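You operate a simulated robot arm through the tools that you are given. There is no shell and no other tool. Be economical: measure what you need, move in short steps, check, and stop when the job is done.

You are at the controls of a simulated two-armed robot. One attempt, no reset.

Task
Hold the purple banded bowl on the upper shelf of the loading cart steady with one hand and put the corner pad from the chair side of the packing table in it with the other.
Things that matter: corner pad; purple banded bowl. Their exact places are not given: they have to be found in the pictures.

Only the result counts: the job must be done as asked and must still hold three seconds after the hand-in. Knocking over, shifting, dropping, spilling or breaking anything else fails it.

Robot
Two 7-joint arms with two-finger parallel grippers on one trunk, on a base that drives. Base frame: it is fixed to the floor where the robot stands at the start and does not move with it; the origin is under the middle of the robot, x ahead of it, y to its left, z up. Lengths are in mm, angles in degrees, forces in N, time in s.
The left shoulder is at the start at [62, 197, 879], the right one opposite. With the tool pointing down near the work surface each hand reaches from about 100 to 680 mm from the robot's upright axis, wherever it stands, measured 20 degrees to its own side. Places, roughly: corner pad (5x5x3 cm) [800, -100, 900]; purple banded bowl [2000, 1500, 1250]. Payload 1.57 kg a hand.
The tool frame of a hand sits at the grasp point between the pads (the TCP): z along the fingers, y along the line on which they close. The tips reach 30 mm beyond it. The gripper opens to 110 mm. The fingers are 24 mm wide and 12 mm thick; the gripper's body (48 by 112 mm) begins 78 mm behind the TCP.
Orientation is that of the tool frame in the base frame, as a unit quaternion [x, y, z, w]. With the fingers straight down and closing along the base's y, the tool's x points along the base's -x, its y along +y and its z along -z.

Tools
- The arms move only by the tool apply_moves. It takes "left_plan", "right_plan" or both (then of equal length, played together; a hand with none holds still); each is a list of rows, each a list of 7 numbers: the shift along the tool's x, y, z in mm, then the turn, a rotation vector about the tool's x, y, z in degrees, then the finger opening in mm, from 0 to 110. In form: [[x, y, z, wx, wy, wz, hand], ...]. A call has 1 to 10 rows; each row is the pose to reach, as a shift and turn from the pose commanded when the call began, along the tool's axes at that moment. Each row takes 0.2 s and may step no farther than 50 mm and 8.6 degrees from the row before; otherwise, or with a gripper value out of range, the whole call is refused. A pose out of reach is approached as far as the arm can. The call stops where the force on the tool passes 40 N (or 10 N more than at its start, if that is more) or the arm is blocked; 0.2 s more then pass. Each finger travels about 72 mm/s and halts on what it meets, pressing with about 21 N; the grip force reading is that of the motor and also rises with nothing between the fingers. The clock runs only during rows and for 0.2 s after the last one: add rows that repeat a pose to give the fingers time. The reply holds the time, the measured pose of the TCP, the force on the tool along the base axes, the opening and the grip force, in the units named above and with some noise, with the torque about the TCP (base axes, N m) and any sound that the robot's microphone picked up.
- Cameras (640 x 400 px; columns grow to the right, rows downward): "scene" is now at [122.6, -14.7, 1492.4]; the picture's right is [-0.13, -0.99, 0.00], its down [-0.62, 0.08, -0.78] and it looks along [0.77, -0.10, -0.63] (base axes); focal length 267 px, centre (320, 200). "left" rides on the left gripper at [70, -16, -141] in its tool frame; the picture's right is [0.23, 0.97, 0.00], its down [-0.85, 0.20, -0.48] and it looks along [-0.47, 0.11, 0.88] (tool axes); focal length 222 px, centre (320, 200). "right" rides on the right gripper at [70, 16, -141] in its tool frame; the picture's right is [-0.23, 0.97, 0.00], its down [-0.86, -0.20, -0.48] and it looks along [-0.47, -0.11, 0.88] (tool axes); focal length 222 px, centre (320, 200).
- camera(camera): a new picture of that camera. The clock stands still meanwhile.
- move_column(by): slides the trunk up (or, below 0, down) by that many mm; the arms and the scene camera ride with it, the base frame stays. It gives what a move gives, with no picture.
- steer(legs): drives the robot by 1 to 6 legs, each [ahead, left, turn to the left] in mm, mm and degrees, along the robot's own axes; the way and the turn of a leg run together, so that a leg with both is an arc; at most 1500 mm and 180 degrees a leg. The arms and the cameras ride along, it lands a little off, and it stops where it bumps. It gives what a move gives.
- turn_head(pan, tilt): turns the head with the scene camera to pan (to the left, within 86 degrees either way) and tilt (down, from -29 to 69), counted from straight ahead of the robot. It gives what a move gives.
- point_at(camera, pixels): for up to 12 pixels [column, row] of the newest picture of that camera ("zoom" is the newest enlarged one), the place [x, y, z] in the base frame of the surface seen there, good to about 3 mm, but the place of the scene camera against the robot may be out by one fixed shift of up to 18 mm in any direction. The clock stands still meanwhile.
- inspect(camera, box): a new picture of the part [left, top, right, bottom] of that camera's present view, enlarged. The clock stands still meanwhile.
- sign_off(): hands the job in; it is judged then, once.

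Work in short steps. Measure before you move; look again where a grasp or a placing could have gone wrong, and mend it. You have 80 turns and 58 pictures in all, those below and enlarged ones among them. Open the grippers and draw the arms clear of the work before you hand the job in, unless the task says otherwise; then end with one line.

The tools are called after "Request:" as a command line: name --argument value ..., lists and objects as JSON in quotes. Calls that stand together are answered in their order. apply_moves: Moves the arms, as the interface text tells. Its arguments: {"type":"object","properties":{"left_plan":{"type":"array","items":{"type":"array","items":{"type":"number"}}},"right_plan":{"type":"array","items":{"type":"array","items":{"type":"number"}}}},"required":[]} The other tools are called the same way: move_column (by) slides the trunk up or down; steer (legs) drives the base; turn_head (pan, tilt) turns the head that bears the scene camera; camera (camera) takes a picture; point_at (camera, pixels) gives the place of the surface under pixels of a picture; inspect (camera, box) takes an enlarged picture of a part of a camera's view; sign_off () hands the job in.

At the start:

```text
time: 0.0
left_tool_pos: [479.1, 143.0, 1145.2]
left_tcp_rot: [0.0, 1.0, 0.0, -0.001]
left_force: [0.3, -0.6, 0.9]
left_wrist_torque: [0.0, -0.01, 0.02]
left_width: 109.8
left_grip_force: 0.0
right_tool_pos: [413.7, -178.2, 1144.3]
right_tcp_rot: [0.0, 1.0, 0.001, 0.001]
right_force: [-0.7, -0.4, 0.3]
right_wrist_torque: [-0.02, 0.03, -0.01]
right_width: 109.9
right_grip_force: 0.0
trunk travel left (down, up): [-475.0, 515.0]
robot x, y, heading: [0.1, 0.9, -0.1]
head pan, tilt: [-7.7, 39.0]
```

scene: 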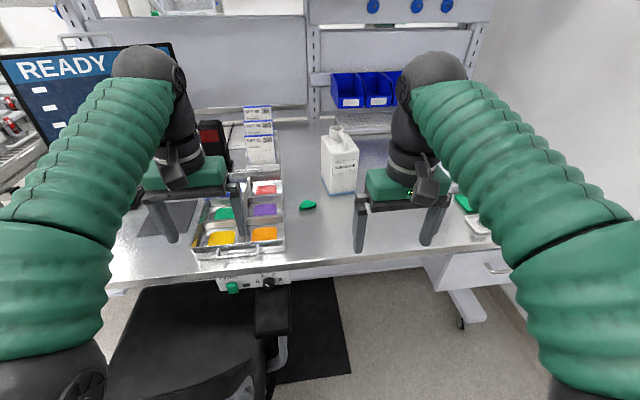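
right: 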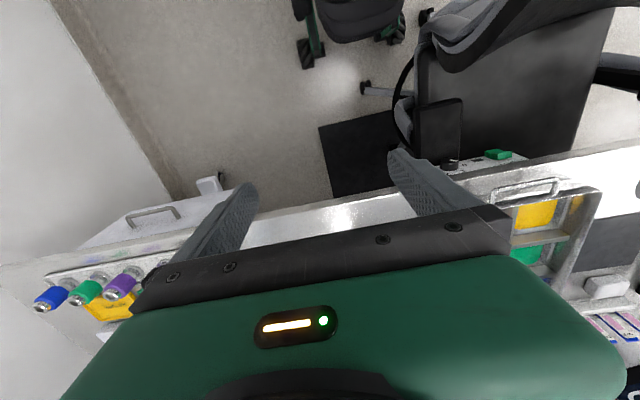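
left: 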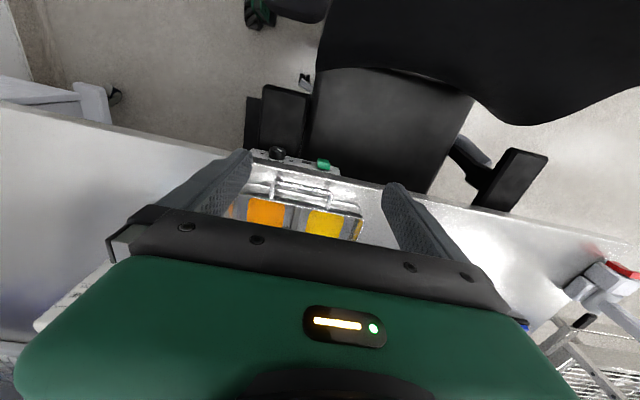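

The scene shows a small green object at about (307,204) on the table, near the chair. I'll enlarge the table to identify the corner pad.

Request:
inspect --camera "scene" --box '[180, 120, 500, 320]'

Request:
point_at --camera "scene" --pixels '[[307, 204], [464, 204], [340, 180], [300, 250], [400, 255], [232, 286]]'

```text
2.00 times, centred on (340, 220) of scene
```

zoom: 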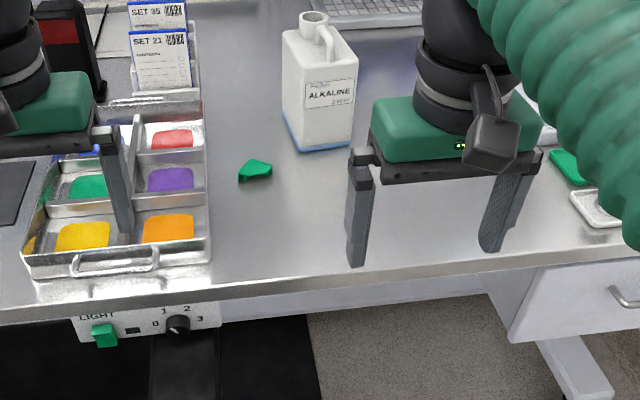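

```text
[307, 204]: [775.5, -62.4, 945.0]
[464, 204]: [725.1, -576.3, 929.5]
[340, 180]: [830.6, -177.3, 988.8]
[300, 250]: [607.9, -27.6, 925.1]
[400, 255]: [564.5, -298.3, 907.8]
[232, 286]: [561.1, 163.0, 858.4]
```

Two green items: (307,204) in the middle and (464,204) near the right. I'll look at both enlarged.

Request:
inspect --camera "scene" --box '[280, 185, 344, 225]'

Request:
point_at --camera "zoom" --pixels '[[220, 200], [250, 150], [300, 190], [350, 190], [260, 230], [200, 280], [320, 280], [450, 200]]'

Request:
inspect --camera "scene" --box '[440, 180, 504, 250]'

```text
10.00 times, centred on (312, 205) of scene
```

zoom: 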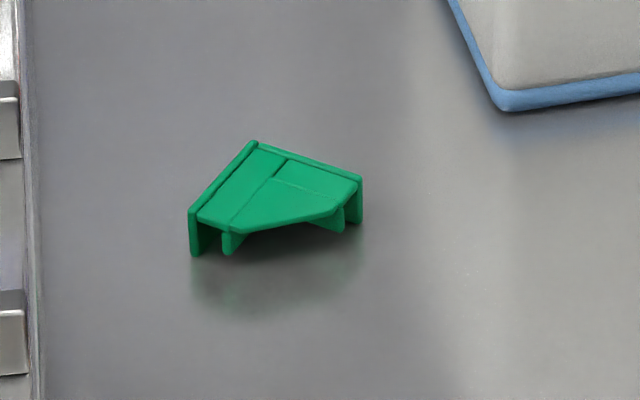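

```text
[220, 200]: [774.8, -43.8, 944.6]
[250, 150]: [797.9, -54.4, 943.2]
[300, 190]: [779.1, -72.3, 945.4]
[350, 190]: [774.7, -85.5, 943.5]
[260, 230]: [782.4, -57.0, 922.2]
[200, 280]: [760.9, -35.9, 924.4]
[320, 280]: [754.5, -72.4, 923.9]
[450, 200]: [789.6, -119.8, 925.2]
```

```text
5.71 times, centred on (472, 215) of scene
```

zoom: 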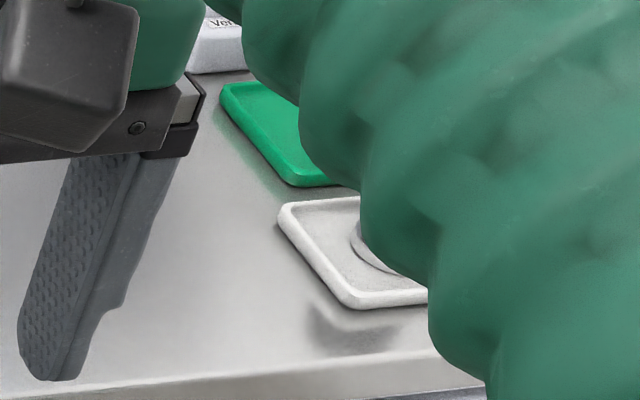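

The corner pad is clear: hollow green corner, apex about (798,-54), top z 945, table 924. Next I check the floor and chair in front, and the cart to the left.

Request:
turn_head --pan 0 --tilt 69

Request:
camera --camera "scene"

Request:
point_at --camera "scene" --pixels '[[200, 200], [270, 150], [270, 200], [320, 200], [400, 200], [320, 300], [220, 300], [150, 250], [320, 390], [200, 380], [400, 120], [260, 230]]'

Request:
turn_head --pan 37 --tilt 10

Request:
camera --camera "scene"

```text
time: 0.9
left_tool_pos: [478.2, 143.3, 1147.1]
left_tcp_rot: [0.0, 1.0, 0.0, 0.001]
left_force: [0.3, 0.4, -0.3]
left_wrist_torque: [0.03, 0.0, 0.01]
left_width: 109.9
left_grip_force: 0.1
right_tool_pos: [414.6, -178.1, 1144.8]
right_tcp_rot: [0.0, 1.0, 0.001, 0.0]
right_force: [0.4, -0.2, 0.4]
right_wrist_torque: [-0.02, 0.03, 0.02]
right_width: 110.2
right_grip_force: 0.1
trunk travel left (down, up): [-475.0, 515.0]
robot x, y, heading: [2.1, 3.4, 0.3]
head pan, tilt: [0.0, 68.8]
```

```text
51 pictures are left
```

scene: 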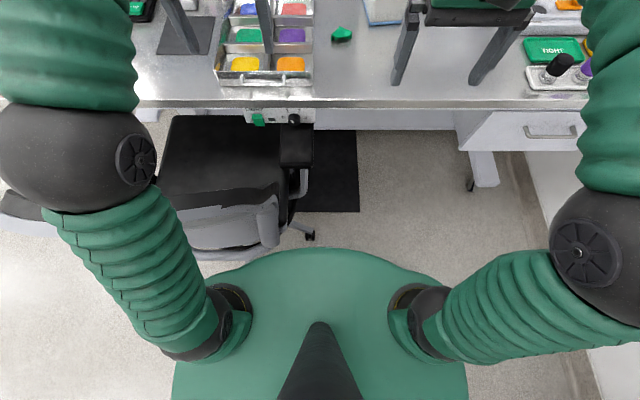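

```text
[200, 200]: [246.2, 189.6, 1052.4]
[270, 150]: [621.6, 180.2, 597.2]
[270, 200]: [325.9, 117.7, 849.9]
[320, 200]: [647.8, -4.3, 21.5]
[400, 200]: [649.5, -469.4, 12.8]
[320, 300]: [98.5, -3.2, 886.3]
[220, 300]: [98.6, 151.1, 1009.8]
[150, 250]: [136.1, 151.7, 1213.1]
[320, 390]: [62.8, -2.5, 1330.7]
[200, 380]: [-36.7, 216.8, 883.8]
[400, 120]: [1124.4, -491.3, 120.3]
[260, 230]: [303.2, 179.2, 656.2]
```

```text
time: 2.2
left_tool_pos: [477.5, 143.5, 1146.2]
left_tcp_rot: [-0.001, 1.0, 0.0, 0.0]
left_force: [0.5, -0.2, 0.8]
left_wrist_torque: [-0.02, 0.05, 0.01]
left_width: 110.0
left_grip_force: 0.1
right_tool_pos: [411.9, -177.3, 1144.5]
right_tcp_rot: [0.0, 1.0, -0.001, -0.001]
right_force: [0.5, -0.2, 0.4]
right_wrist_torque: [0.0, 0.0, 0.01]
right_width: 109.9
right_grip_force: 0.0
trunk travel left (down, up): [-475.0, 515.0]
robot x, y, heading: [-3.5, -1.0, 0.2]
head pan, tilt: [37.0, 10.0]
```

```text
50 pictures are left
```

scene: 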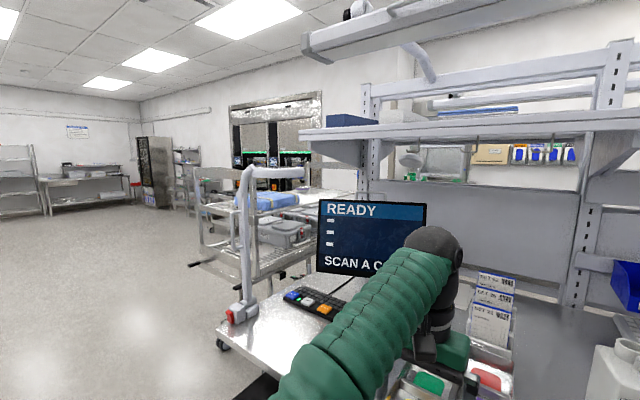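

The chair occupies y > ~20 ahead (back at x≈246–330, y≈120–190), so I should go right before forward. The cart is at about (250,220); I enlarge it.

Request:
inspect --camera "scene" --box '[180, 150, 340, 300]'

Request:
point_at --camera "scene" --pixels '[[205, 260], [290, 232], [265, 200], [245, 260], [290, 275], [222, 300], [230, 345], [300, 205], [240, 315]]'

```text
2.67 times, centred on (260, 225) of scene
```

zoom: 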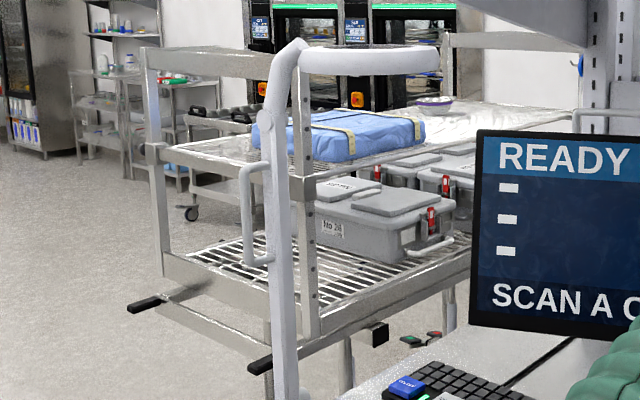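

```text
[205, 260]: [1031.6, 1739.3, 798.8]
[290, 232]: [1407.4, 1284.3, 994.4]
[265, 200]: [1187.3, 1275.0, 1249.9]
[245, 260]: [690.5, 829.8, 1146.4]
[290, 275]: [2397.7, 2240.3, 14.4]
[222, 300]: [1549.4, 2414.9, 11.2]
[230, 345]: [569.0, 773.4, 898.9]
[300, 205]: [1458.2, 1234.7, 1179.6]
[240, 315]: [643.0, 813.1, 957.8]
```

The purple-banded bowl is on the cart's upper shelf near scene pixel (288,188). First the pad: I drive right, then forward, past the chair.

Request:
steer --legs '[[0, -360, 0], [170, 0, 0]]'

Request:
turn_head --pan 20 --tilt 50

Request:
camera --camera "scene"

Request:
camera --camera "left"

```text
time: 5.6
left_tool_pos: [650.6, -218.2, 1146.6]
left_tcp_rot: [0.001, 1.0, 0.001, 0.0]
left_force: [-0.2, -0.3, 0.2]
left_wrist_torque: [0.02, 0.03, 0.01]
left_width: 110.1
left_grip_force: 0.0
right_tool_pos: [584.2, -540.2, 1143.9]
right_tcp_rot: [0.0, 1.0, -0.001, 0.0]
right_force: [0.6, -0.5, 0.3]
right_wrist_torque: [0.03, 0.0, -0.04]
right_width: 110.1
right_grip_force: 0.0
trunk travel left (down, up): [-475.0, 515.0]
robot x, y, heading: [170.9, -357.2, 0.0]
head pan, tilt: [37.0, 10.0]
```

```text
time: 6.7
left_tool_pos: [648.8, -216.3, 1147.7]
left_tcp_rot: [0.0, 1.0, 0.0, 0.0]
left_force: [-0.1, -0.5, -0.1]
left_wrist_torque: [0.02, 0.0, -0.01]
left_width: 110.0
left_grip_force: 0.0
right_tool_pos: [584.1, -539.3, 1144.1]
right_tcp_rot: [0.0, 1.0, -0.001, 0.0]
right_force: [-1.2, 0.6, -0.7]
right_wrist_torque: [-0.01, -0.03, -0.01]
right_width: 110.0
right_grip_force: 0.1
trunk travel left (down, up): [-475.0, 515.0]
robot x, y, heading: [172.0, -359.8, -0.2]
head pan, tilt: [20.0, 50.0]
```

```text
48 pictures are left
```

scene: 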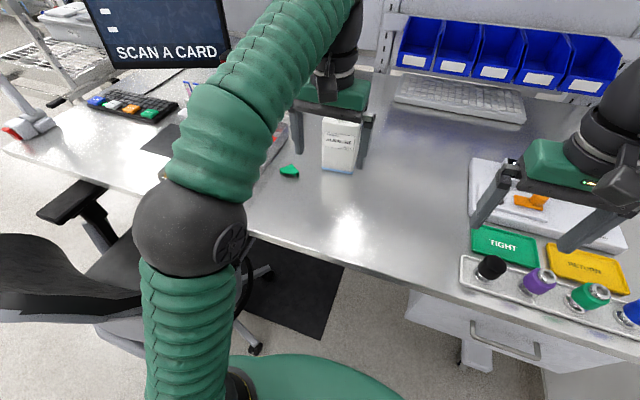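

```text
47 pictures are left
```

left: 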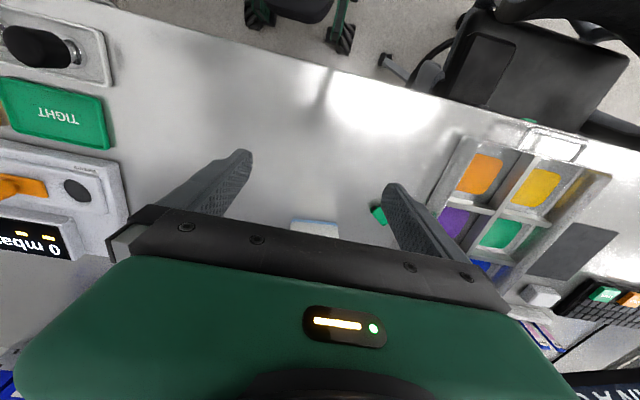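

Left arm is free and the pad is visible at left-camera (378,214). I move the left hand at height to above and slightly short of the pad, then look.

Request:
apply_moves --left_plan '[[0, 45, 0, 0, 0, 0, 110], [0, 90, 0, 0, 0, 0, 110], [0, 135, 0, 0, 0, -8, 110], [0, 155, 0, 0, 0, -16, 110], [-40, 155, 40, 0, 0, -24, 110], [-70, 155, 70, 0, 0, -29, 110]]'

Request:
camera --camera "left"

Request:
inspect --camera "scene" --box '[230, 80, 390, 200]'

```text
refused: row 5 steps farther than a row can; nothing moved
```

```text
46 pictures are left
```

left: 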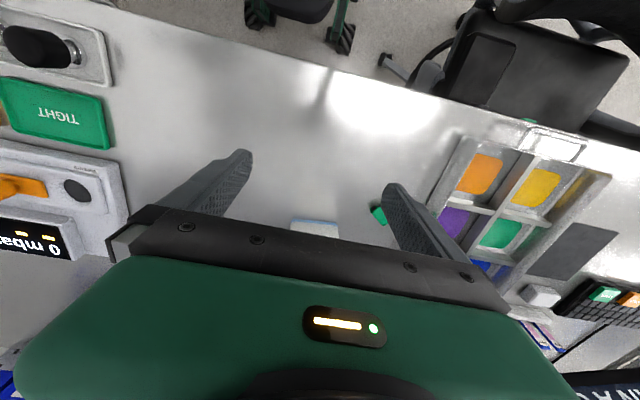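

```text
3.33 times, centred on (310, 140) of scene
```

zoom: 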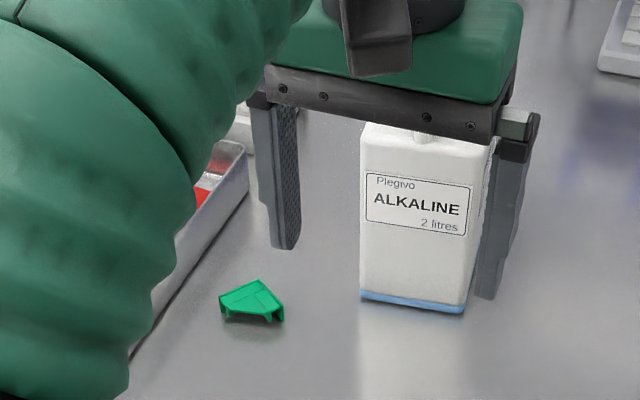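

Step was too long; I resend with smaller steps (the last rows change x and z separately).

Request:
apply_moves --left_plan '[[0, 45, 0, 0, 0, 0, 110], [0, 90, 0, 0, 0, -7, 110], [0, 135, 0, 0, 0, -14, 110], [0, 155, 20, 0, 0, -21, 110], [-33, 155, 50, 0, 0, -28, 110], [-60, 155, 70, 0, 0, -29, 110]]'

Request:
camera --camera "left"

```text
time: 8.1
left_tool_pos: [712.7, -59.7, 1075.0]
left_tcp_rot: [-0.25, 0.968, -0.001, -0.001]
left_force: [0.6, -1.4, 0.3]
left_wrist_torque: [0.03, 0.04, 0.0]
left_width: 110.1
left_grip_force: 0.1
right_tool_pos: [584.4, -539.0, 1143.4]
right_tcp_rot: [0.0, 1.0, -0.001, 0.0]
right_force: [1.0, 0.2, 0.1]
right_wrist_torque: [0.0, 0.04, 0.01]
right_width: 110.0
right_grip_force: 0.1
trunk travel left (down, up): [-475.0, 515.0]
robot x, y, heading: [173.9, -359.1, 0.2]
head pan, tilt: [20.0, 50.0]
```

```text
44 pictures are left
```

left: 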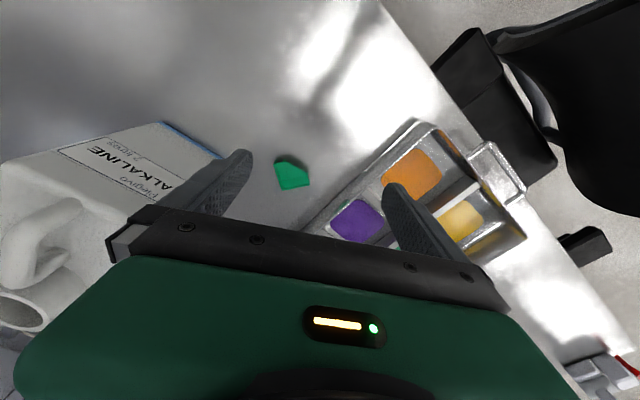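

The pad is at (292,174) in the left view; I enlarge and measure it.

Request:
inspect --camera "left" --box '[260, 150, 324, 190]'

Request:
point_at --camera "left" --pixels '[[277, 164], [292, 174], [306, 176], [308, 183], [285, 187], [296, 164], [285, 165], [320, 180], [270, 150], [290, 183]]'

```text
10.00 times, centred on (292, 170) of left
```

zoom: 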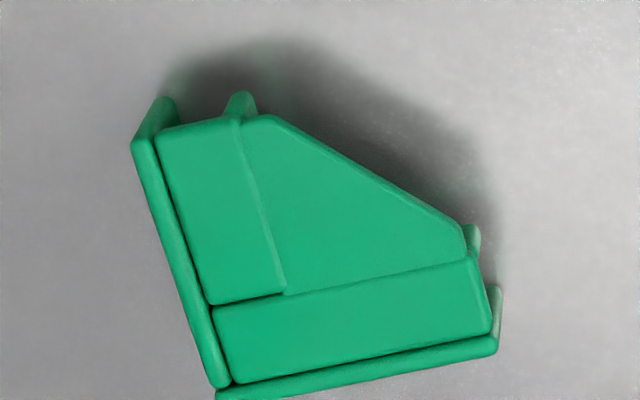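

```text
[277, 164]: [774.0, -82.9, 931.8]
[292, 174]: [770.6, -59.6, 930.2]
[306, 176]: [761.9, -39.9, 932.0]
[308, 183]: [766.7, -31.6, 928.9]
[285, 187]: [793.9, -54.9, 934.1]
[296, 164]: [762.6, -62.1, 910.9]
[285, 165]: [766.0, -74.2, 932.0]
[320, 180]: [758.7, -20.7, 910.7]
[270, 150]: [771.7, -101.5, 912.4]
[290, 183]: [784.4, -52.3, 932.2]
```

Table z is 911 and the pad's top 932 in arm coordinates. I measure the corners on the enlargement.

Request:
point_at --camera "zoom" --pixels '[[222, 380], [180, 275], [150, 180], [142, 150], [260, 388], [380, 362], [485, 342], [230, 125], [455, 245], [485, 300]]'

```text
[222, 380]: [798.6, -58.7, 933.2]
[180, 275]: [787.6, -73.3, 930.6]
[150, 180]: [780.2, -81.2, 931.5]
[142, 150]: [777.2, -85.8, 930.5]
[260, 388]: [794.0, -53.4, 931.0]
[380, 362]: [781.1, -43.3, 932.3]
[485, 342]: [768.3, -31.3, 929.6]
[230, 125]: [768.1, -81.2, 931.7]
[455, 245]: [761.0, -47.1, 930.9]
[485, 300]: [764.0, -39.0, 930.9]
```

Pad corner A≈(799,-57), wall ends B≈(776,-87), C≈(766,-30). I'll grip along AC (turn another -22.5°), centred at about (777,-52); first descending to z≈1000 with 80 mm opening.

Request:
apply_moves --left_plan '[[-20, -8, 0, 0, 0, -7, 100], [-40, -16, 10, 0, 0, -14, 90], [-60, -24.5, 30, 0, 0, -21, 80], [-60, -24.5, 70, 0, 0, -22.5, 80], [-60, -24.5, 75, 0, 0, -22.5, 80]]'

Request:
camera --camera "left"

```text
time: 9.3
left_tool_pos: [773.4, -53.0, 999.8]
left_tcp_rot: [-0.434, 0.901, 0.0, 0.001]
left_force: [0.2, 0.4, -0.2]
left_wrist_torque: [-0.01, -0.04, 0.01]
left_width: 80.0
left_grip_force: 0.0
left hand out of reach, approached as far as the arm can: row 3
right_tool_pos: [583.6, -537.5, 1144.9]
right_tcp_rot: [0.0, 1.0, -0.001, 0.001]
right_force: [-0.5, -0.3, -0.5]
right_wrist_torque: [0.0, -0.01, 0.0]
right_width: 110.1
right_grip_force: 0.0
trunk travel left (down, up): [-475.0, 515.0]
robot x, y, heading: [170.1, -361.8, 0.3]
head pan, tilt: [20.0, 50.0]
```

```text
42 pictures are left
```

left: 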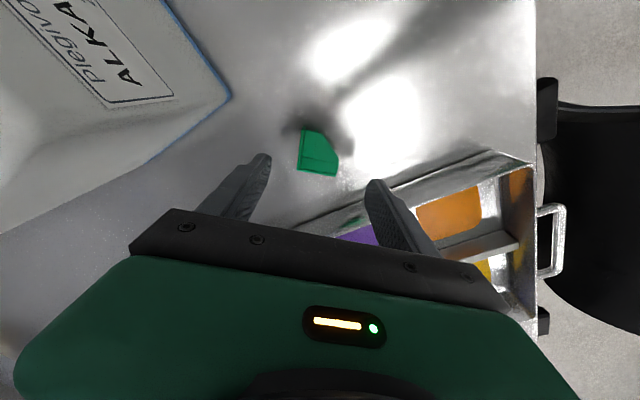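

Near the reach limit but arrived. I re-measure the pad at this range.

Request:
point_at --camera "left" --pixels '[[299, 168], [301, 131], [335, 174], [318, 170], [316, 150], [334, 160], [300, 150], [365, 200], [250, 190], [345, 215]]'

```text
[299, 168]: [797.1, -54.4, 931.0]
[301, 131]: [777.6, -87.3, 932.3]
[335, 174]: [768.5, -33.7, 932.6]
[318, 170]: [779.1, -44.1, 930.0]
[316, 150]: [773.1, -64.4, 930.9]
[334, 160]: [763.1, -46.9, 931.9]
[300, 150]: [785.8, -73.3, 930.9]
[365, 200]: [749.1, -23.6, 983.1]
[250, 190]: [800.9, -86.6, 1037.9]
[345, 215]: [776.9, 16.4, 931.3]
```

The grip centre should be (776.5,-51.5), only ~3 mm off. Descend 56 mm with 66 mm opening, keeping clear of the tray rim.

Request:
apply_moves --left_plan '[[-3, -1.4, 0, 0, 0, 0, 66], [-3, -1.4, 20, 0, 0, 0, 66], [-3, -1.4, 40, 0, 0, 0, 66], [-3, -1.4, 55, 0, 0, 0, 66], [-3, -1.4, 55, 0, 0, 0, 66]]'

Request:
camera --camera "left"

```text
time: 10.5
left_tool_pos: [777.2, -53.0, 946.1]
left_tcp_rot: [-0.435, 0.9, 0.0, 0.0]
left_force: [-0.8, -0.3, 0.1]
left_wrist_torque: [-0.01, -0.02, 0.04]
left_width: 65.7
left_grip_force: 0.1
right_tool_pos: [583.1, -536.7, 1144.9]
right_tcp_rot: [0.0, 1.0, -0.001, -0.001]
right_force: [0.5, -0.5, 0.2]
right_wrist_torque: [-0.02, -0.01, -0.01]
right_width: 110.1
right_grip_force: 0.0
trunk travel left (down, up): [-475.0, 515.0]
robot x, y, heading: [172.2, -361.1, 0.2]
head pan, tilt: [20.0, 50.0]
```

```text
41 pictures are left
```

left: 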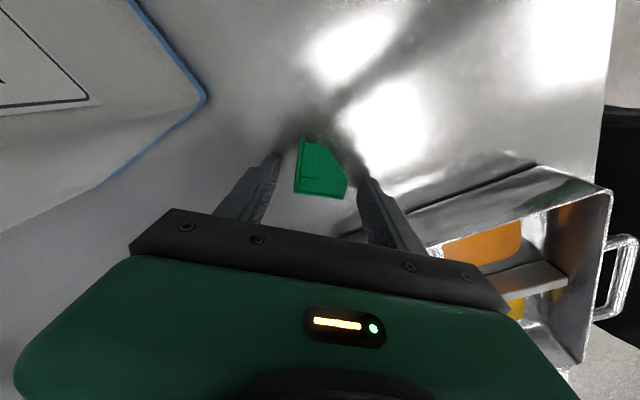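

The fingers straddle the pad (rows 140–195). I close.

Request:
apply_moves --left_plan '[[0, 0, 1, 0, 0, 0, 50], [0, 0, 1, 0, 0, 0, 40], [0, 0, 1, 0, 0, 0, 30], [0, 0, 1, 0, 0, 0, 30], [0, 0, 1, 0, 0, 0, 30]]'

Request:
camera --camera "left"

```text
time: 11.7
left_tool_pos: [777.2, -51.9, 944.9]
left_tcp_rot: [-0.434, 0.901, 0.0, 0.0]
left_force: [0.4, 1.0, 0.1]
left_wrist_torque: [0.02, -0.02, 0.04]
left_width: 41.4
left_grip_force: 21.4
right_tool_pos: [584.4, -538.7, 1144.0]
right_tcp_rot: [0.001, 1.0, -0.001, 0.0]
right_force: [-0.1, 0.0, 0.3]
right_wrist_torque: [0.01, -0.02, 0.0]
right_width: 110.0
right_grip_force: 0.1
trunk travel left (down, up): [-475.0, 515.0]
robot x, y, heading: [173.7, -363.4, -0.2]
head pan, tilt: [20.0, 50.0]
```

```text
40 pictures are left
```

left: 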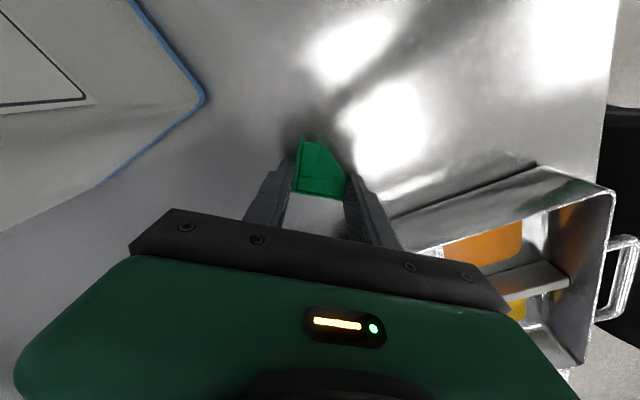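

Gripped at 41 mm with 21 N. Lift 200 mm and retract towards the robot.

Request:
apply_moves --left_plan '[[0, 0, -30, 0, 0, 0, 30], [0, 0, -70, 0, 0, 0, 30], [0, 0, -110, 0, 0, 0, 30], [0, 0, -150, 0, 0, 0, 30], [0, 0, -190, 0, 0, 0, 30], [20, 0, -220, 0, 0, 0, 30], [60, 10, -220, 0, 0, 0, 30], [100, 20, -220, 0, 0, 0, 30]]'

Request:
camera --camera "left"

```text
time: 13.5
left_tool_pos: [679.6, -116.4, 1152.3]
left_tcp_rot: [-0.434, 0.901, -0.001, 0.004]
left_force: [-0.5, 0.4, 0.5]
left_wrist_torque: [0.01, -0.09, -0.02]
left_width: 41.1
left_grip_force: 21.1
left hand out of reach, approached as far as the arm can: row 3, 4, 5, 6, 7, 8
right_tool_pos: [579.8, -539.9, 1146.8]
right_tcp_rot: [0.0, 1.0, 0.0, 0.003]
right_force: [-0.4, -0.3, 0.6]
right_wrist_torque: [0.06, -0.07, 0.0]
right_width: 110.2
right_grip_force: 0.0
trunk travel left (down, up): [-475.0, 515.0]
robot x, y, heading: [169.1, -358.9, 0.1]
head pan, tilt: [20.0, 50.0]
```

```text
39 pictures are left
```

left: 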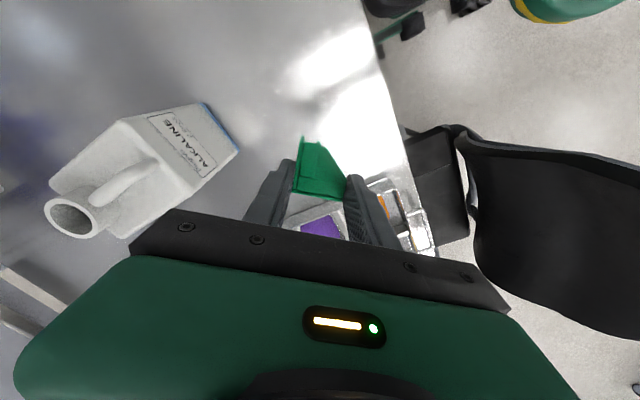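

The pad is held. Back away from the table, then turn left to face along +y, and look ahead.

Request:
steer --legs '[[-380, 0, 0], [0, 0, 90]]'

Request:
turn_head --pan -35 --tilt 18

Request:
camera --camera "scene"

Request:
turn_head --pan 15 --tilt 25

Request:
camera --camera "scene"

```text
time: 19.7
left_tool_pos: [-462.6, 149.1, 1149.4]
left_tcp_rot: [0.946, -0.323, -0.002, -0.001]
left_force: [-0.4, 0.2, 0.1]
left_wrist_torque: [0.01, -0.03, -0.02]
left_width: 41.1
left_grip_force: 21.0
right_tool_pos: [-37.4, 55.2, 1145.2]
right_tcp_rot: [0.712, -0.702, 0.001, 0.0]
right_force: [-0.7, -0.2, 0.1]
right_wrist_torque: [0.0, -0.01, 0.01]
right_width: 109.9
right_grip_force: 0.0
trunk travel left (down, up): [-475.0, 515.0]
robot x, y, heading: [-209.5, -359.9, 90.7]
head pan, tilt: [20.0, 50.0]
```

```text
time: 21.0
left_tool_pos: [-463.4, 149.0, 1149.8]
left_tcp_rot: [0.946, -0.323, 0.0, -0.002]
left_force: [-1.2, -0.6, 0.2]
left_wrist_torque: [-0.03, -0.02, 0.0]
left_width: 40.8
left_grip_force: 21.0
right_tool_pos: [-37.6, 54.4, 1144.7]
right_tcp_rot: [0.712, -0.702, 0.0, -0.001]
right_force: [0.3, 0.4, -1.2]
right_wrist_torque: [0.01, 0.02, 0.04]
right_width: 109.8
right_grip_force: 0.1
trunk travel left (down, up): [-475.0, 515.0]
robot x, y, heading: [-209.0, -360.4, 90.7]
head pan, tilt: [-35.0, 18.0]
```

```text
38 pictures are left
```

scene: 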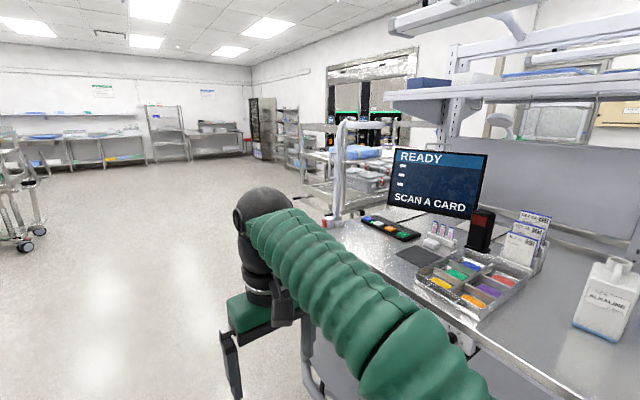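

```text
time: 22.2
left_tool_pos: [-465.1, 147.1, 1150.5]
left_tcp_rot: [0.947, -0.323, 0.0, -0.002]
left_force: [-0.4, 0.0, -0.3]
left_wrist_torque: [0.03, 0.01, -0.03]
left_width: 40.9
left_grip_force: 20.2
right_tool_pos: [-37.7, 53.4, 1146.3]
right_tcp_rot: [0.712, -0.702, 0.0, -0.001]
right_force: [0.5, 0.0, -0.8]
right_wrist_torque: [-0.01, 0.02, 0.0]
right_width: 109.9
right_grip_force: 0.2
trunk travel left (down, up): [-475.0, 515.0]
robot x, y, heading: [-211.5, -360.1, 90.6]
head pan, tilt: [15.0, 25.0]
```

```text
37 pictures are left
```

scene: 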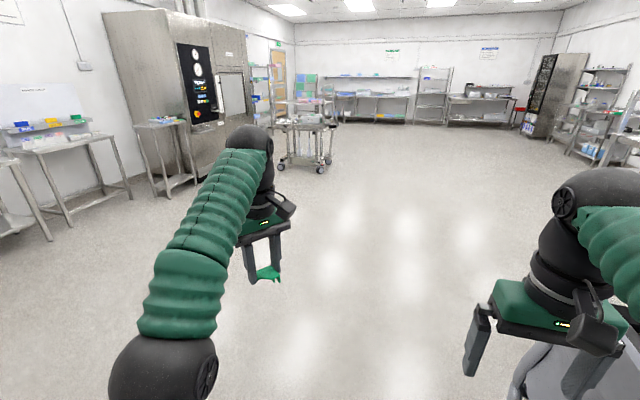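

The floor along +y is open. I shift a bit left (away from the chair), drive ahead 1500, and look at the cart.

Request:
steer --legs '[[0, 150, 0], [1400, 0, 0], [600, 0, -45]]'

Request:
turn_head --pan -40 --tilt 18

Request:
camera --camera "scene"

```text
time: 33.1
left_tool_pos: [6.4, 2115.8, 1150.4]
left_tcp_rot: [0.753, -0.658, 0.001, -0.002]
left_force: [0.1, 0.1, -0.4]
left_wrist_torque: [-0.01, -0.03, 0.0]
left_width: 41.0
left_grip_force: 21.5
right_tool_pos: [241.8, 1749.8, 1144.8]
right_tcp_rot: [-0.392, 0.92, -0.001, 0.001]
right_force: [-1.1, 0.2, 0.8]
right_wrist_torque: [-0.01, 0.03, 0.02]
right_width: 110.1
right_grip_force: 0.1
trunk travel left (down, up): [-475.0, 515.0]
robot x, y, heading: [-170.0, 1573.0, 46.0]
head pan, tilt: [15.0, 25.0]
```

```text
time: 34.3
left_tool_pos: [5.4, 2115.4, 1150.4]
left_tcp_rot: [0.752, -0.659, 0.0, -0.001]
left_force: [0.1, -0.2, 0.0]
left_wrist_torque: [-0.02, -0.02, 0.0]
left_width: 40.9
left_grip_force: 21.3
right_tool_pos: [242.3, 1748.9, 1146.0]
right_tcp_rot: [-0.391, 0.92, 0.0, 0.001]
right_force: [-0.4, -0.9, 0.2]
right_wrist_torque: [0.0, -0.03, 0.0]
right_width: 110.0
right_grip_force: 0.1
trunk travel left (down, up): [-475.0, 515.0]
robot x, y, heading: [-171.6, 1572.2, 46.0]
head pan, tilt: [-40.0, 18.0]
```

```text
36 pictures are left
```

scene: 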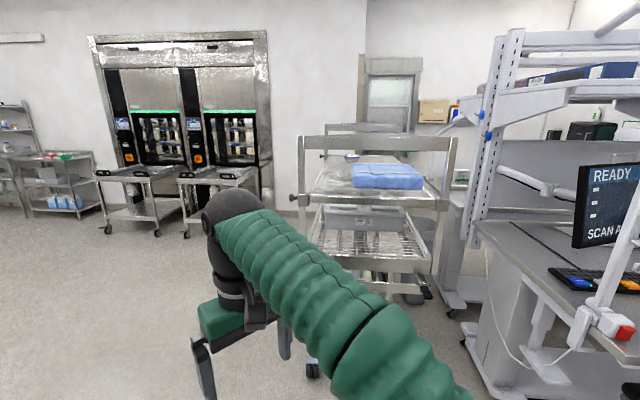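

The cart is seen end-on, with open floor on its left. I measure the cart and enlarge to find the bowl.

Request:
inspect --camera "scene" --box '[280, 110, 472, 230]'

Request:
point_at --camera "scene" --pixels '[[301, 160], [300, 200], [450, 160], [330, 180], [390, 170], [328, 125], [195, 178], [250, 175], [400, 127]]'

```text
3.33 times, centred on (376, 170) of scene
```

zoom: 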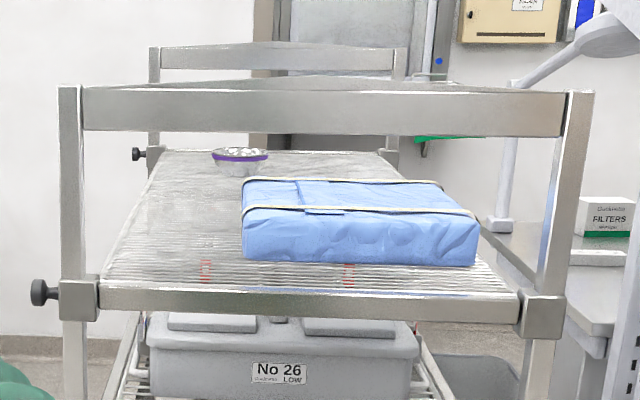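

```text
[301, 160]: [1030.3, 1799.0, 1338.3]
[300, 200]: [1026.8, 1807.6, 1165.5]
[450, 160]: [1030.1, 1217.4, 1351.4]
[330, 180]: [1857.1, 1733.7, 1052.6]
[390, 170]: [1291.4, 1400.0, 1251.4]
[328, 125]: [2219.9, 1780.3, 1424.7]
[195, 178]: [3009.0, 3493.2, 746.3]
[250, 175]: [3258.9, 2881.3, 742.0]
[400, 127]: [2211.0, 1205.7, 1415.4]
```

Bowl seen at zoom (240,160). I measure it and the shelf.

Request:
point_at --camera "zoom" --pixels '[[240, 160], [214, 153], [267, 153], [240, 172], [240, 150], [190, 200], [180, 270], [300, 155], [150, 160], [360, 190], [245, 210], [450, 75]]'

Request:
inspect --camera "scene" --box '[336, 147, 368, 167]'

```text
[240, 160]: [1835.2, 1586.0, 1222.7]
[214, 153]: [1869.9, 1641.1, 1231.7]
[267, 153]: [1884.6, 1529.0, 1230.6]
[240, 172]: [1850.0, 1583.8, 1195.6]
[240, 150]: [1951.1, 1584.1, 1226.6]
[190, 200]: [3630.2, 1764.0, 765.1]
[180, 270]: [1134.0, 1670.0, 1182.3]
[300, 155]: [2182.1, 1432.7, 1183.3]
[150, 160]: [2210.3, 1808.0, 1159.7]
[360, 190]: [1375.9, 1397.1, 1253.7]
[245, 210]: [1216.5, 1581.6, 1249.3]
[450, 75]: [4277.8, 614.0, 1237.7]
```

```text
16.00 times, centred on (352, 157) of scene
```

zoom: 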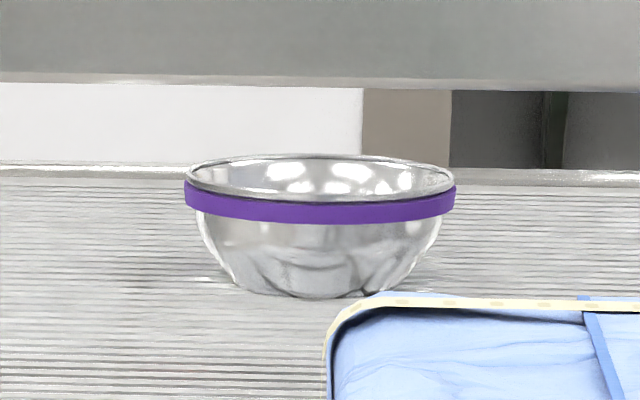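

The bowl is empty, centred near (1890,1585), rim z≈1231, shelf z≈1182; the cart's left side is at y≈1800 and open. I raise the trunk and drive round to the cart's left side, facing it from a distance.

Request:
move_column --by 290

Request:
steer --legs '[[0, 0, 11], [1228, 0, 0], [0, 0, -57], [1390, 0, 0], [0, 0, -90]]'

Request:
turn_head --pan 0 --tilt 35

Request:
camera --camera "scene"

```text
time: 37.2
left_tool_pos: [6.6, 2116.0, 1441.0]
left_tcp_rot: [0.752, -0.659, 0.001, -0.002]
left_force: [0.3, 0.4, -0.5]
left_wrist_torque: [-0.01, -0.03, -0.01]
left_width: 41.0
left_grip_force: 21.0
right_tool_pos: [241.1, 1748.7, 1434.4]
right_tcp_rot: [-0.391, 0.92, -0.001, 0.001]
right_force: [0.1, 0.0, 0.7]
right_wrist_torque: [0.0, 0.0, -0.02]
right_width: 110.0
right_grip_force: 0.0
trunk travel left (down, up): [-765.0, 225.0]
robot x, y, heading: [-170.5, 1573.8, 46.0]
head pan, tilt: [-40.0, 18.0]
```

```text
time: 57.2
left_tool_pos: [2150.7, 2104.8, 1439.4]
left_tcp_rot: [0.329, 0.944, -0.003, 0.0]
left_force: [0.8, 0.9, 0.3]
left_wrist_torque: [0.02, -0.04, -0.02]
left_width: 41.0
left_grip_force: 21.4
right_tool_pos: [1725.6, 2206.2, 1435.4]
right_tcp_rot: [0.707, 0.707, -0.001, 0.0]
right_force: [0.3, 0.6, 1.5]
right_wrist_torque: [0.01, -0.01, 0.02]
right_width: 109.8
right_grip_force: 0.1
trunk travel left (down, up): [-765.0, 225.0]
robot x, y, heading: [1902.2, 2618.8, -89.9]
head pan, tilt: [-40.0, 18.0]
```

```text
time: 58.2
left_tool_pos: [2150.7, 2105.9, 1442.9]
left_tcp_rot: [0.331, 0.944, -0.003, 0.001]
left_force: [-0.8, 0.0, -0.1]
left_wrist_torque: [-0.03, -0.02, 0.0]
left_width: 41.0
left_grip_force: 21.4
right_tool_pos: [1725.8, 2206.1, 1435.9]
right_tcp_rot: [0.706, 0.708, -0.002, 0.001]
right_force: [-0.7, 0.2, 0.1]
right_wrist_torque: [-0.03, 0.02, -0.03]
right_width: 110.0
right_grip_force: 0.1
trunk travel left (down, up): [-765.0, 225.0]
robot x, y, heading: [1905.3, 2613.4, -89.8]
head pan, tilt: [0.0, 35.0]
```

```text
33 pictures are left
```

scene: 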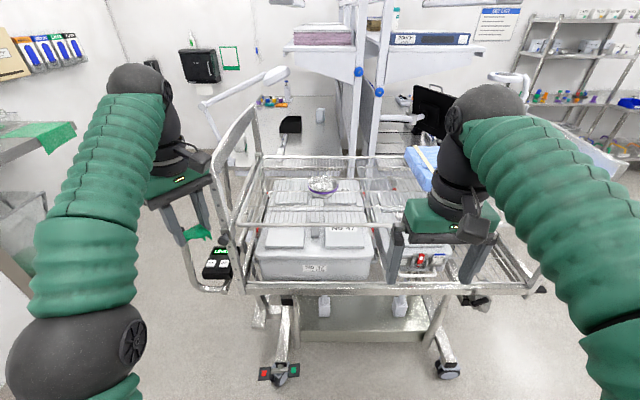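

Bowl at (322,185). I measure it, the cart edge, and side rails.

Request:
point_at --camera "scene" --pixels '[[322, 187], [312, 178], [322, 174], [335, 184], [260, 220], [300, 218], [370, 222], [250, 284], [500, 287], [320, 156], [216, 155], [216, 265]]'

Request:
inspect --camera "scene" --box '[230, 130, 422, 310]'

```text
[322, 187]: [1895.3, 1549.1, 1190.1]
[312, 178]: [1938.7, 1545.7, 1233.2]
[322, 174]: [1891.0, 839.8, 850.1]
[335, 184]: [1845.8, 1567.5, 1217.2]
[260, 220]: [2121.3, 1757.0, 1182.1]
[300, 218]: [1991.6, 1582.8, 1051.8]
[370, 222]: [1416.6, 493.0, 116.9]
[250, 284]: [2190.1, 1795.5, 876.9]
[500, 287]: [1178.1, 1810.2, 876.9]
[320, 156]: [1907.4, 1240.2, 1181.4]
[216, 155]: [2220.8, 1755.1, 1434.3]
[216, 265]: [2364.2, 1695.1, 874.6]
```

```text
2.22 times, centred on (326, 220) of scene
```

zoom: 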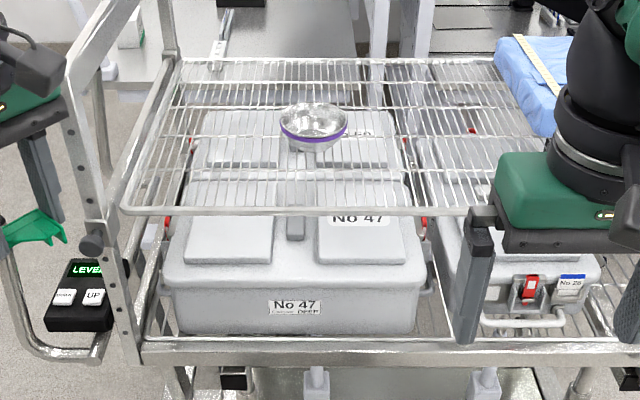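

The shelf is an open wire deck at z≈1182 with no side rail; end handle at x≈2220, z≈1434. I pull the left hand inward and up to clear that handle, then drive ahead to about y=2205.

Request:
apply_moves --left_plan '[[35, -8, -8, 0, 0, 0, 30], [70, -17, -15, 0, 0, 0, 30], [105, -25, -22, 0, 0, 0, 30], [139, -34, -30, 0, 0, 0, 30], [139, -34, -30, 0, 0, 0, 30]]'

Request:
steer --legs '[[400, 0, 0]]'

Request:
turn_head --pan 0 --tilt 48

Request:
camera --camera "scene"

Request:
camera --camera "right"

```text
time: 59.4
left_tool_pos: [2020.0, 2166.5, 1471.5]
left_tcp_rot: [0.33, 0.944, -0.002, 0.001]
left_force: [0.3, 0.3, -0.5]
left_wrist_torque: [0.03, 0.0, 0.02]
left_width: 40.9
left_grip_force: 21.2
right_tool_pos: [1725.5, 2206.7, 1435.9]
right_tcp_rot: [0.707, 0.707, -0.001, 0.001]
right_force: [0.8, -0.4, 0.5]
right_wrist_torque: [0.03, 0.0, 0.03]
right_width: 110.0
right_grip_force: 0.0
trunk travel left (down, up): [-765.0, 225.0]
robot x, y, heading: [1904.5, 2616.5, -90.1]
head pan, tilt: [0.0, 35.0]
```

```text
time: 62.0
left_tool_pos: [2021.3, 1766.9, 1473.0]
left_tcp_rot: [0.327, 0.945, -0.003, 0.002]
left_force: [1.2, -0.6, -0.3]
left_wrist_torque: [-0.01, 0.0, -0.02]
left_width: 41.1
left_grip_force: 20.8
right_tool_pos: [1727.5, 1805.5, 1436.6]
right_tcp_rot: [0.706, 0.708, -0.002, 0.002]
right_force: [-0.4, 0.8, -0.5]
right_wrist_torque: [0.01, -0.01, 0.0]
right_width: 109.6
right_grip_force: 0.1
trunk travel left (down, up): [-765.0, 225.0]
robot x, y, heading: [1902.2, 2212.3, -89.6]
head pan, tilt: [0.0, 35.0]
```

```text
time: 62.7
left_tool_pos: [2021.1, 1763.7, 1470.8]
left_tcp_rot: [0.328, 0.945, -0.003, 0.001]
left_force: [0.2, 0.5, 1.0]
left_wrist_torque: [-0.02, -0.02, 0.01]
left_width: 40.9
left_grip_force: 21.1
right_tool_pos: [1727.3, 1803.2, 1435.9]
right_tcp_rot: [0.706, 0.708, -0.002, 0.0]
right_force: [-0.3, 0.4, 0.2]
right_wrist_torque: [-0.01, 0.01, 0.01]
right_width: 110.2
right_grip_force: 0.1
trunk travel left (down, up): [-765.0, 225.0]
robot x, y, heading: [1904.4, 2213.8, -90.0]
head pan, tilt: [0.0, 48.0]
```

```text
31 pictures are left
```

scene: 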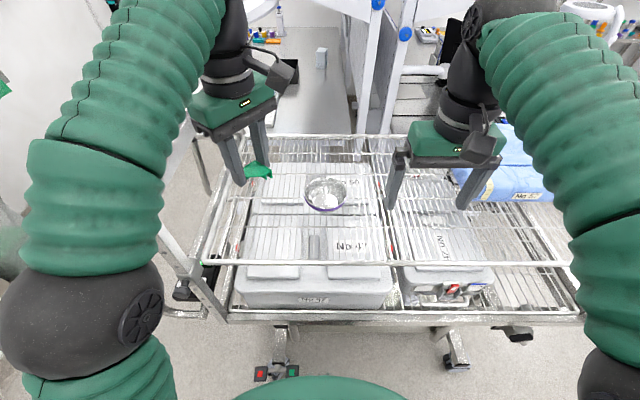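

```text
30 pictures are left
```

right: 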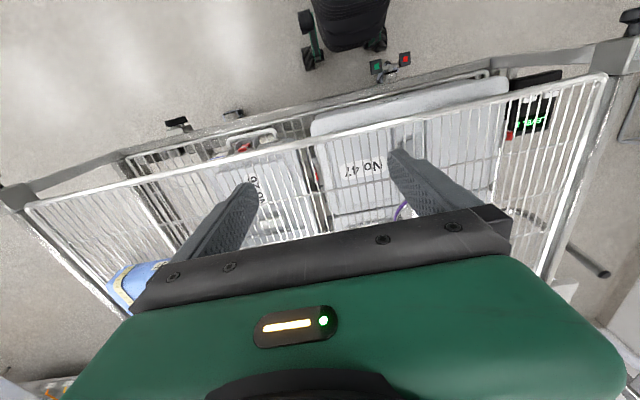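

Bowl at (325,194). I bring the right hand above/beside the bowl at height so its own camera can measure the rim accurately.

Request:
apply_moves --right_plan '[[-40, 15, 7, 0, 0, 0, 110], [-80, 32, 14, 0, 0, 0, 110], [-120, 50, 22, 0, 0, 0, 110], [-160, 67, 30, 0, 0, 0, 110], [-193, 83, 36, 0, 0, 0, 110], [-193, 83, 36, 0, 0, 0, 110]]'

Request:
camera --camera "right"

Request:
point_at --camera "scene" --pixels '[[305, 193], [346, 193], [326, 212], [326, 181], [326, 205]]'

```text
time: 64.1
left_tool_pos: [2020.2, 1763.6, 1471.7]
left_tcp_rot: [0.328, 0.945, -0.003, 0.001]
left_force: [-0.4, 0.4, -0.6]
left_wrist_torque: [0.01, -0.03, -0.02]
left_width: 41.0
left_grip_force: 20.4
right_tool_pos: [1790.2, 1660.6, 1401.8]
right_tcp_rot: [0.706, 0.709, -0.002, 0.002]
right_force: [0.2, -0.2, 0.7]
right_wrist_torque: [-0.02, 0.01, -0.02]
right_width: 109.8
right_grip_force: 0.0
right hand out of reach, approached as far as the arm can: row 4, 5, 6
trunk travel left (down, up): [-765.0, 225.0]
robot x, y, heading: [1901.8, 2211.4, -89.8]
head pan, tilt: [0.0, 48.0]
```

```text
29 pictures are left
```

right: 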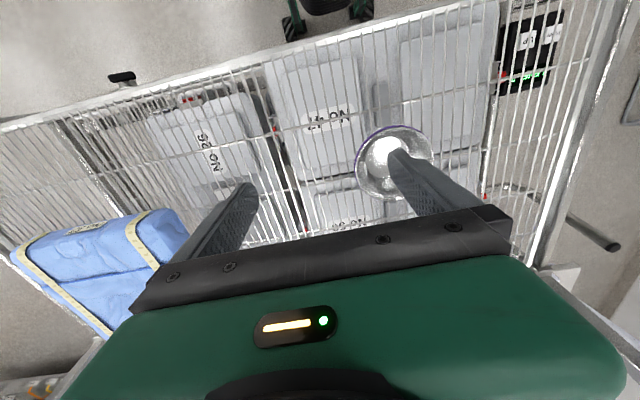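

```text
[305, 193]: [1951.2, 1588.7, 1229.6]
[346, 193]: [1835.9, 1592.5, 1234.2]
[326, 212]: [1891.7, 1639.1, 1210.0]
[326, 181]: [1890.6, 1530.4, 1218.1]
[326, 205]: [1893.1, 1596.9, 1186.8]
```

At z 1400 the arm's reach is limiting; raising the trunk 120 helps. First I measure the bowl's rim in the right camera (around (394,160)).

Request:
inspect --camera "right" --box '[340, 110, 452, 210]'

Request:
point_at --camera "right" --pixels '[[357, 172], [356, 160], [365, 142], [378, 130], [395, 126], [412, 129], [425, 138], [431, 152], [378, 148], [440, 150], [350, 190]]'

```text
4.00 times, centred on (396, 160) of right
```

zoom: 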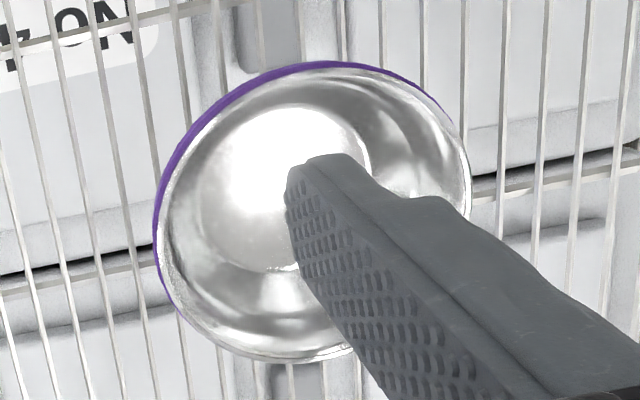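

```text
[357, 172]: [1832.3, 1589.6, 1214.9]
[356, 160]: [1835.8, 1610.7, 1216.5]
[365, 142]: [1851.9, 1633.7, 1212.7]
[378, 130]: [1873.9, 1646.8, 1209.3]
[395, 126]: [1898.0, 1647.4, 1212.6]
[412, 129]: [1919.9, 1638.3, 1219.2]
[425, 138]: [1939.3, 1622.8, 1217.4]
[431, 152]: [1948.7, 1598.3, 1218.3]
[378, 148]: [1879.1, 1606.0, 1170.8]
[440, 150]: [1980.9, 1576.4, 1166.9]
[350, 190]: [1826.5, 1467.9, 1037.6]
```

Rim circle in arm coordinates: centre (1891,1589), R≈58.5, rim z≈1217, shelf ≈1168. Raise the trunk 120, then bring the right hand to a pre-grasp on the robot-right side of the rim, tilted 25° so its body leans away.

Request:
move_column --by 120

Request:
apply_moves --right_plan '[[0, 0, 45, 0, 0, 0, 90], [0, 0, 90, -6, 0, 0, 70], [0, 0, 130, -13, 0, 0, 50], [-20, 0, 165, -20, 0, 0, 30], [-45, 3, 200, -25, 0, 0, 30], [-71, 7, 226, -25, 0, 0, 30], [-71, 7, 226, -25, 0, 0, 30]]'

Request:
camera --camera "right"

```text
time: 65.6
left_tool_pos: [2021.3, 1762.3, 1591.1]
left_tcp_rot: [0.328, 0.945, -0.003, 0.001]
left_force: [0.2, -0.3, -1.0]
left_wrist_torque: [0.0, 0.01, 0.02]
left_width: 41.3
left_grip_force: 21.3
right_tool_pos: [1789.9, 1659.7, 1522.8]
right_tcp_rot: [0.706, 0.708, -0.001, 0.002]
right_force: [-0.4, 0.2, 0.0]
right_wrist_torque: [-0.01, 0.01, -0.02]
right_width: 109.9
right_grip_force: 0.2
trunk travel left (down, up): [-885.0, 105.0]
robot x, y, heading: [1898.7, 2211.9, -89.8]
head pan, tilt: [0.0, 48.0]
```

```text
time: 67.2
left_tool_pos: [2022.2, 1763.9, 1592.0]
left_tcp_rot: [0.328, 0.945, -0.003, 0.001]
left_force: [0.3, -0.3, -1.4]
left_wrist_torque: [0.0, 0.02, -0.01]
left_width: 41.1
left_grip_force: 20.7
right_tool_pos: [1798.1, 1588.5, 1297.8]
right_tcp_rot: [0.689, 0.692, 0.151, 0.155]
right_force: [1.0, 0.2, -0.3]
right_wrist_torque: [-0.02, 0.01, 0.0]
right_width: 30.0
right_grip_force: 0.0
trunk travel left (down, up): [-885.0, 105.0]
robot x, y, heading: [1902.8, 2210.3, -90.1]
head pan, tilt: [0.0, 48.0]
```

```text
27 pictures are left
```

right: 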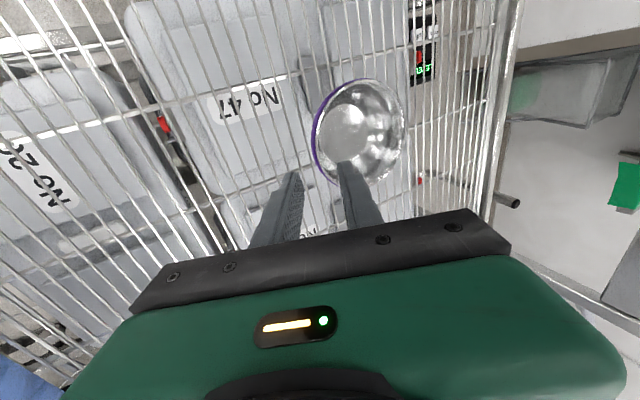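

Pre-grasp reached. I re-measure the rim near (312–345, 80–185) before going down.

Request:
point_at --camera "right" --pixels '[[313, 140], [313, 155], [318, 168], [326, 179], [322, 108], [340, 88], [370, 80], [404, 130], [396, 162], [397, 98]]'

```text
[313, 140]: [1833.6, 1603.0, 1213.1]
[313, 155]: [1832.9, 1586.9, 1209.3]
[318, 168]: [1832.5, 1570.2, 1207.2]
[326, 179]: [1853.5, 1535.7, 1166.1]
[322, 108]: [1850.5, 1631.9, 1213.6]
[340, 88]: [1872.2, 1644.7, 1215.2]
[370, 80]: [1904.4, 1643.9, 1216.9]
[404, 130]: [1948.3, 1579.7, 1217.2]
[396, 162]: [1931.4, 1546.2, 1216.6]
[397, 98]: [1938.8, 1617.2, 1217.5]
```

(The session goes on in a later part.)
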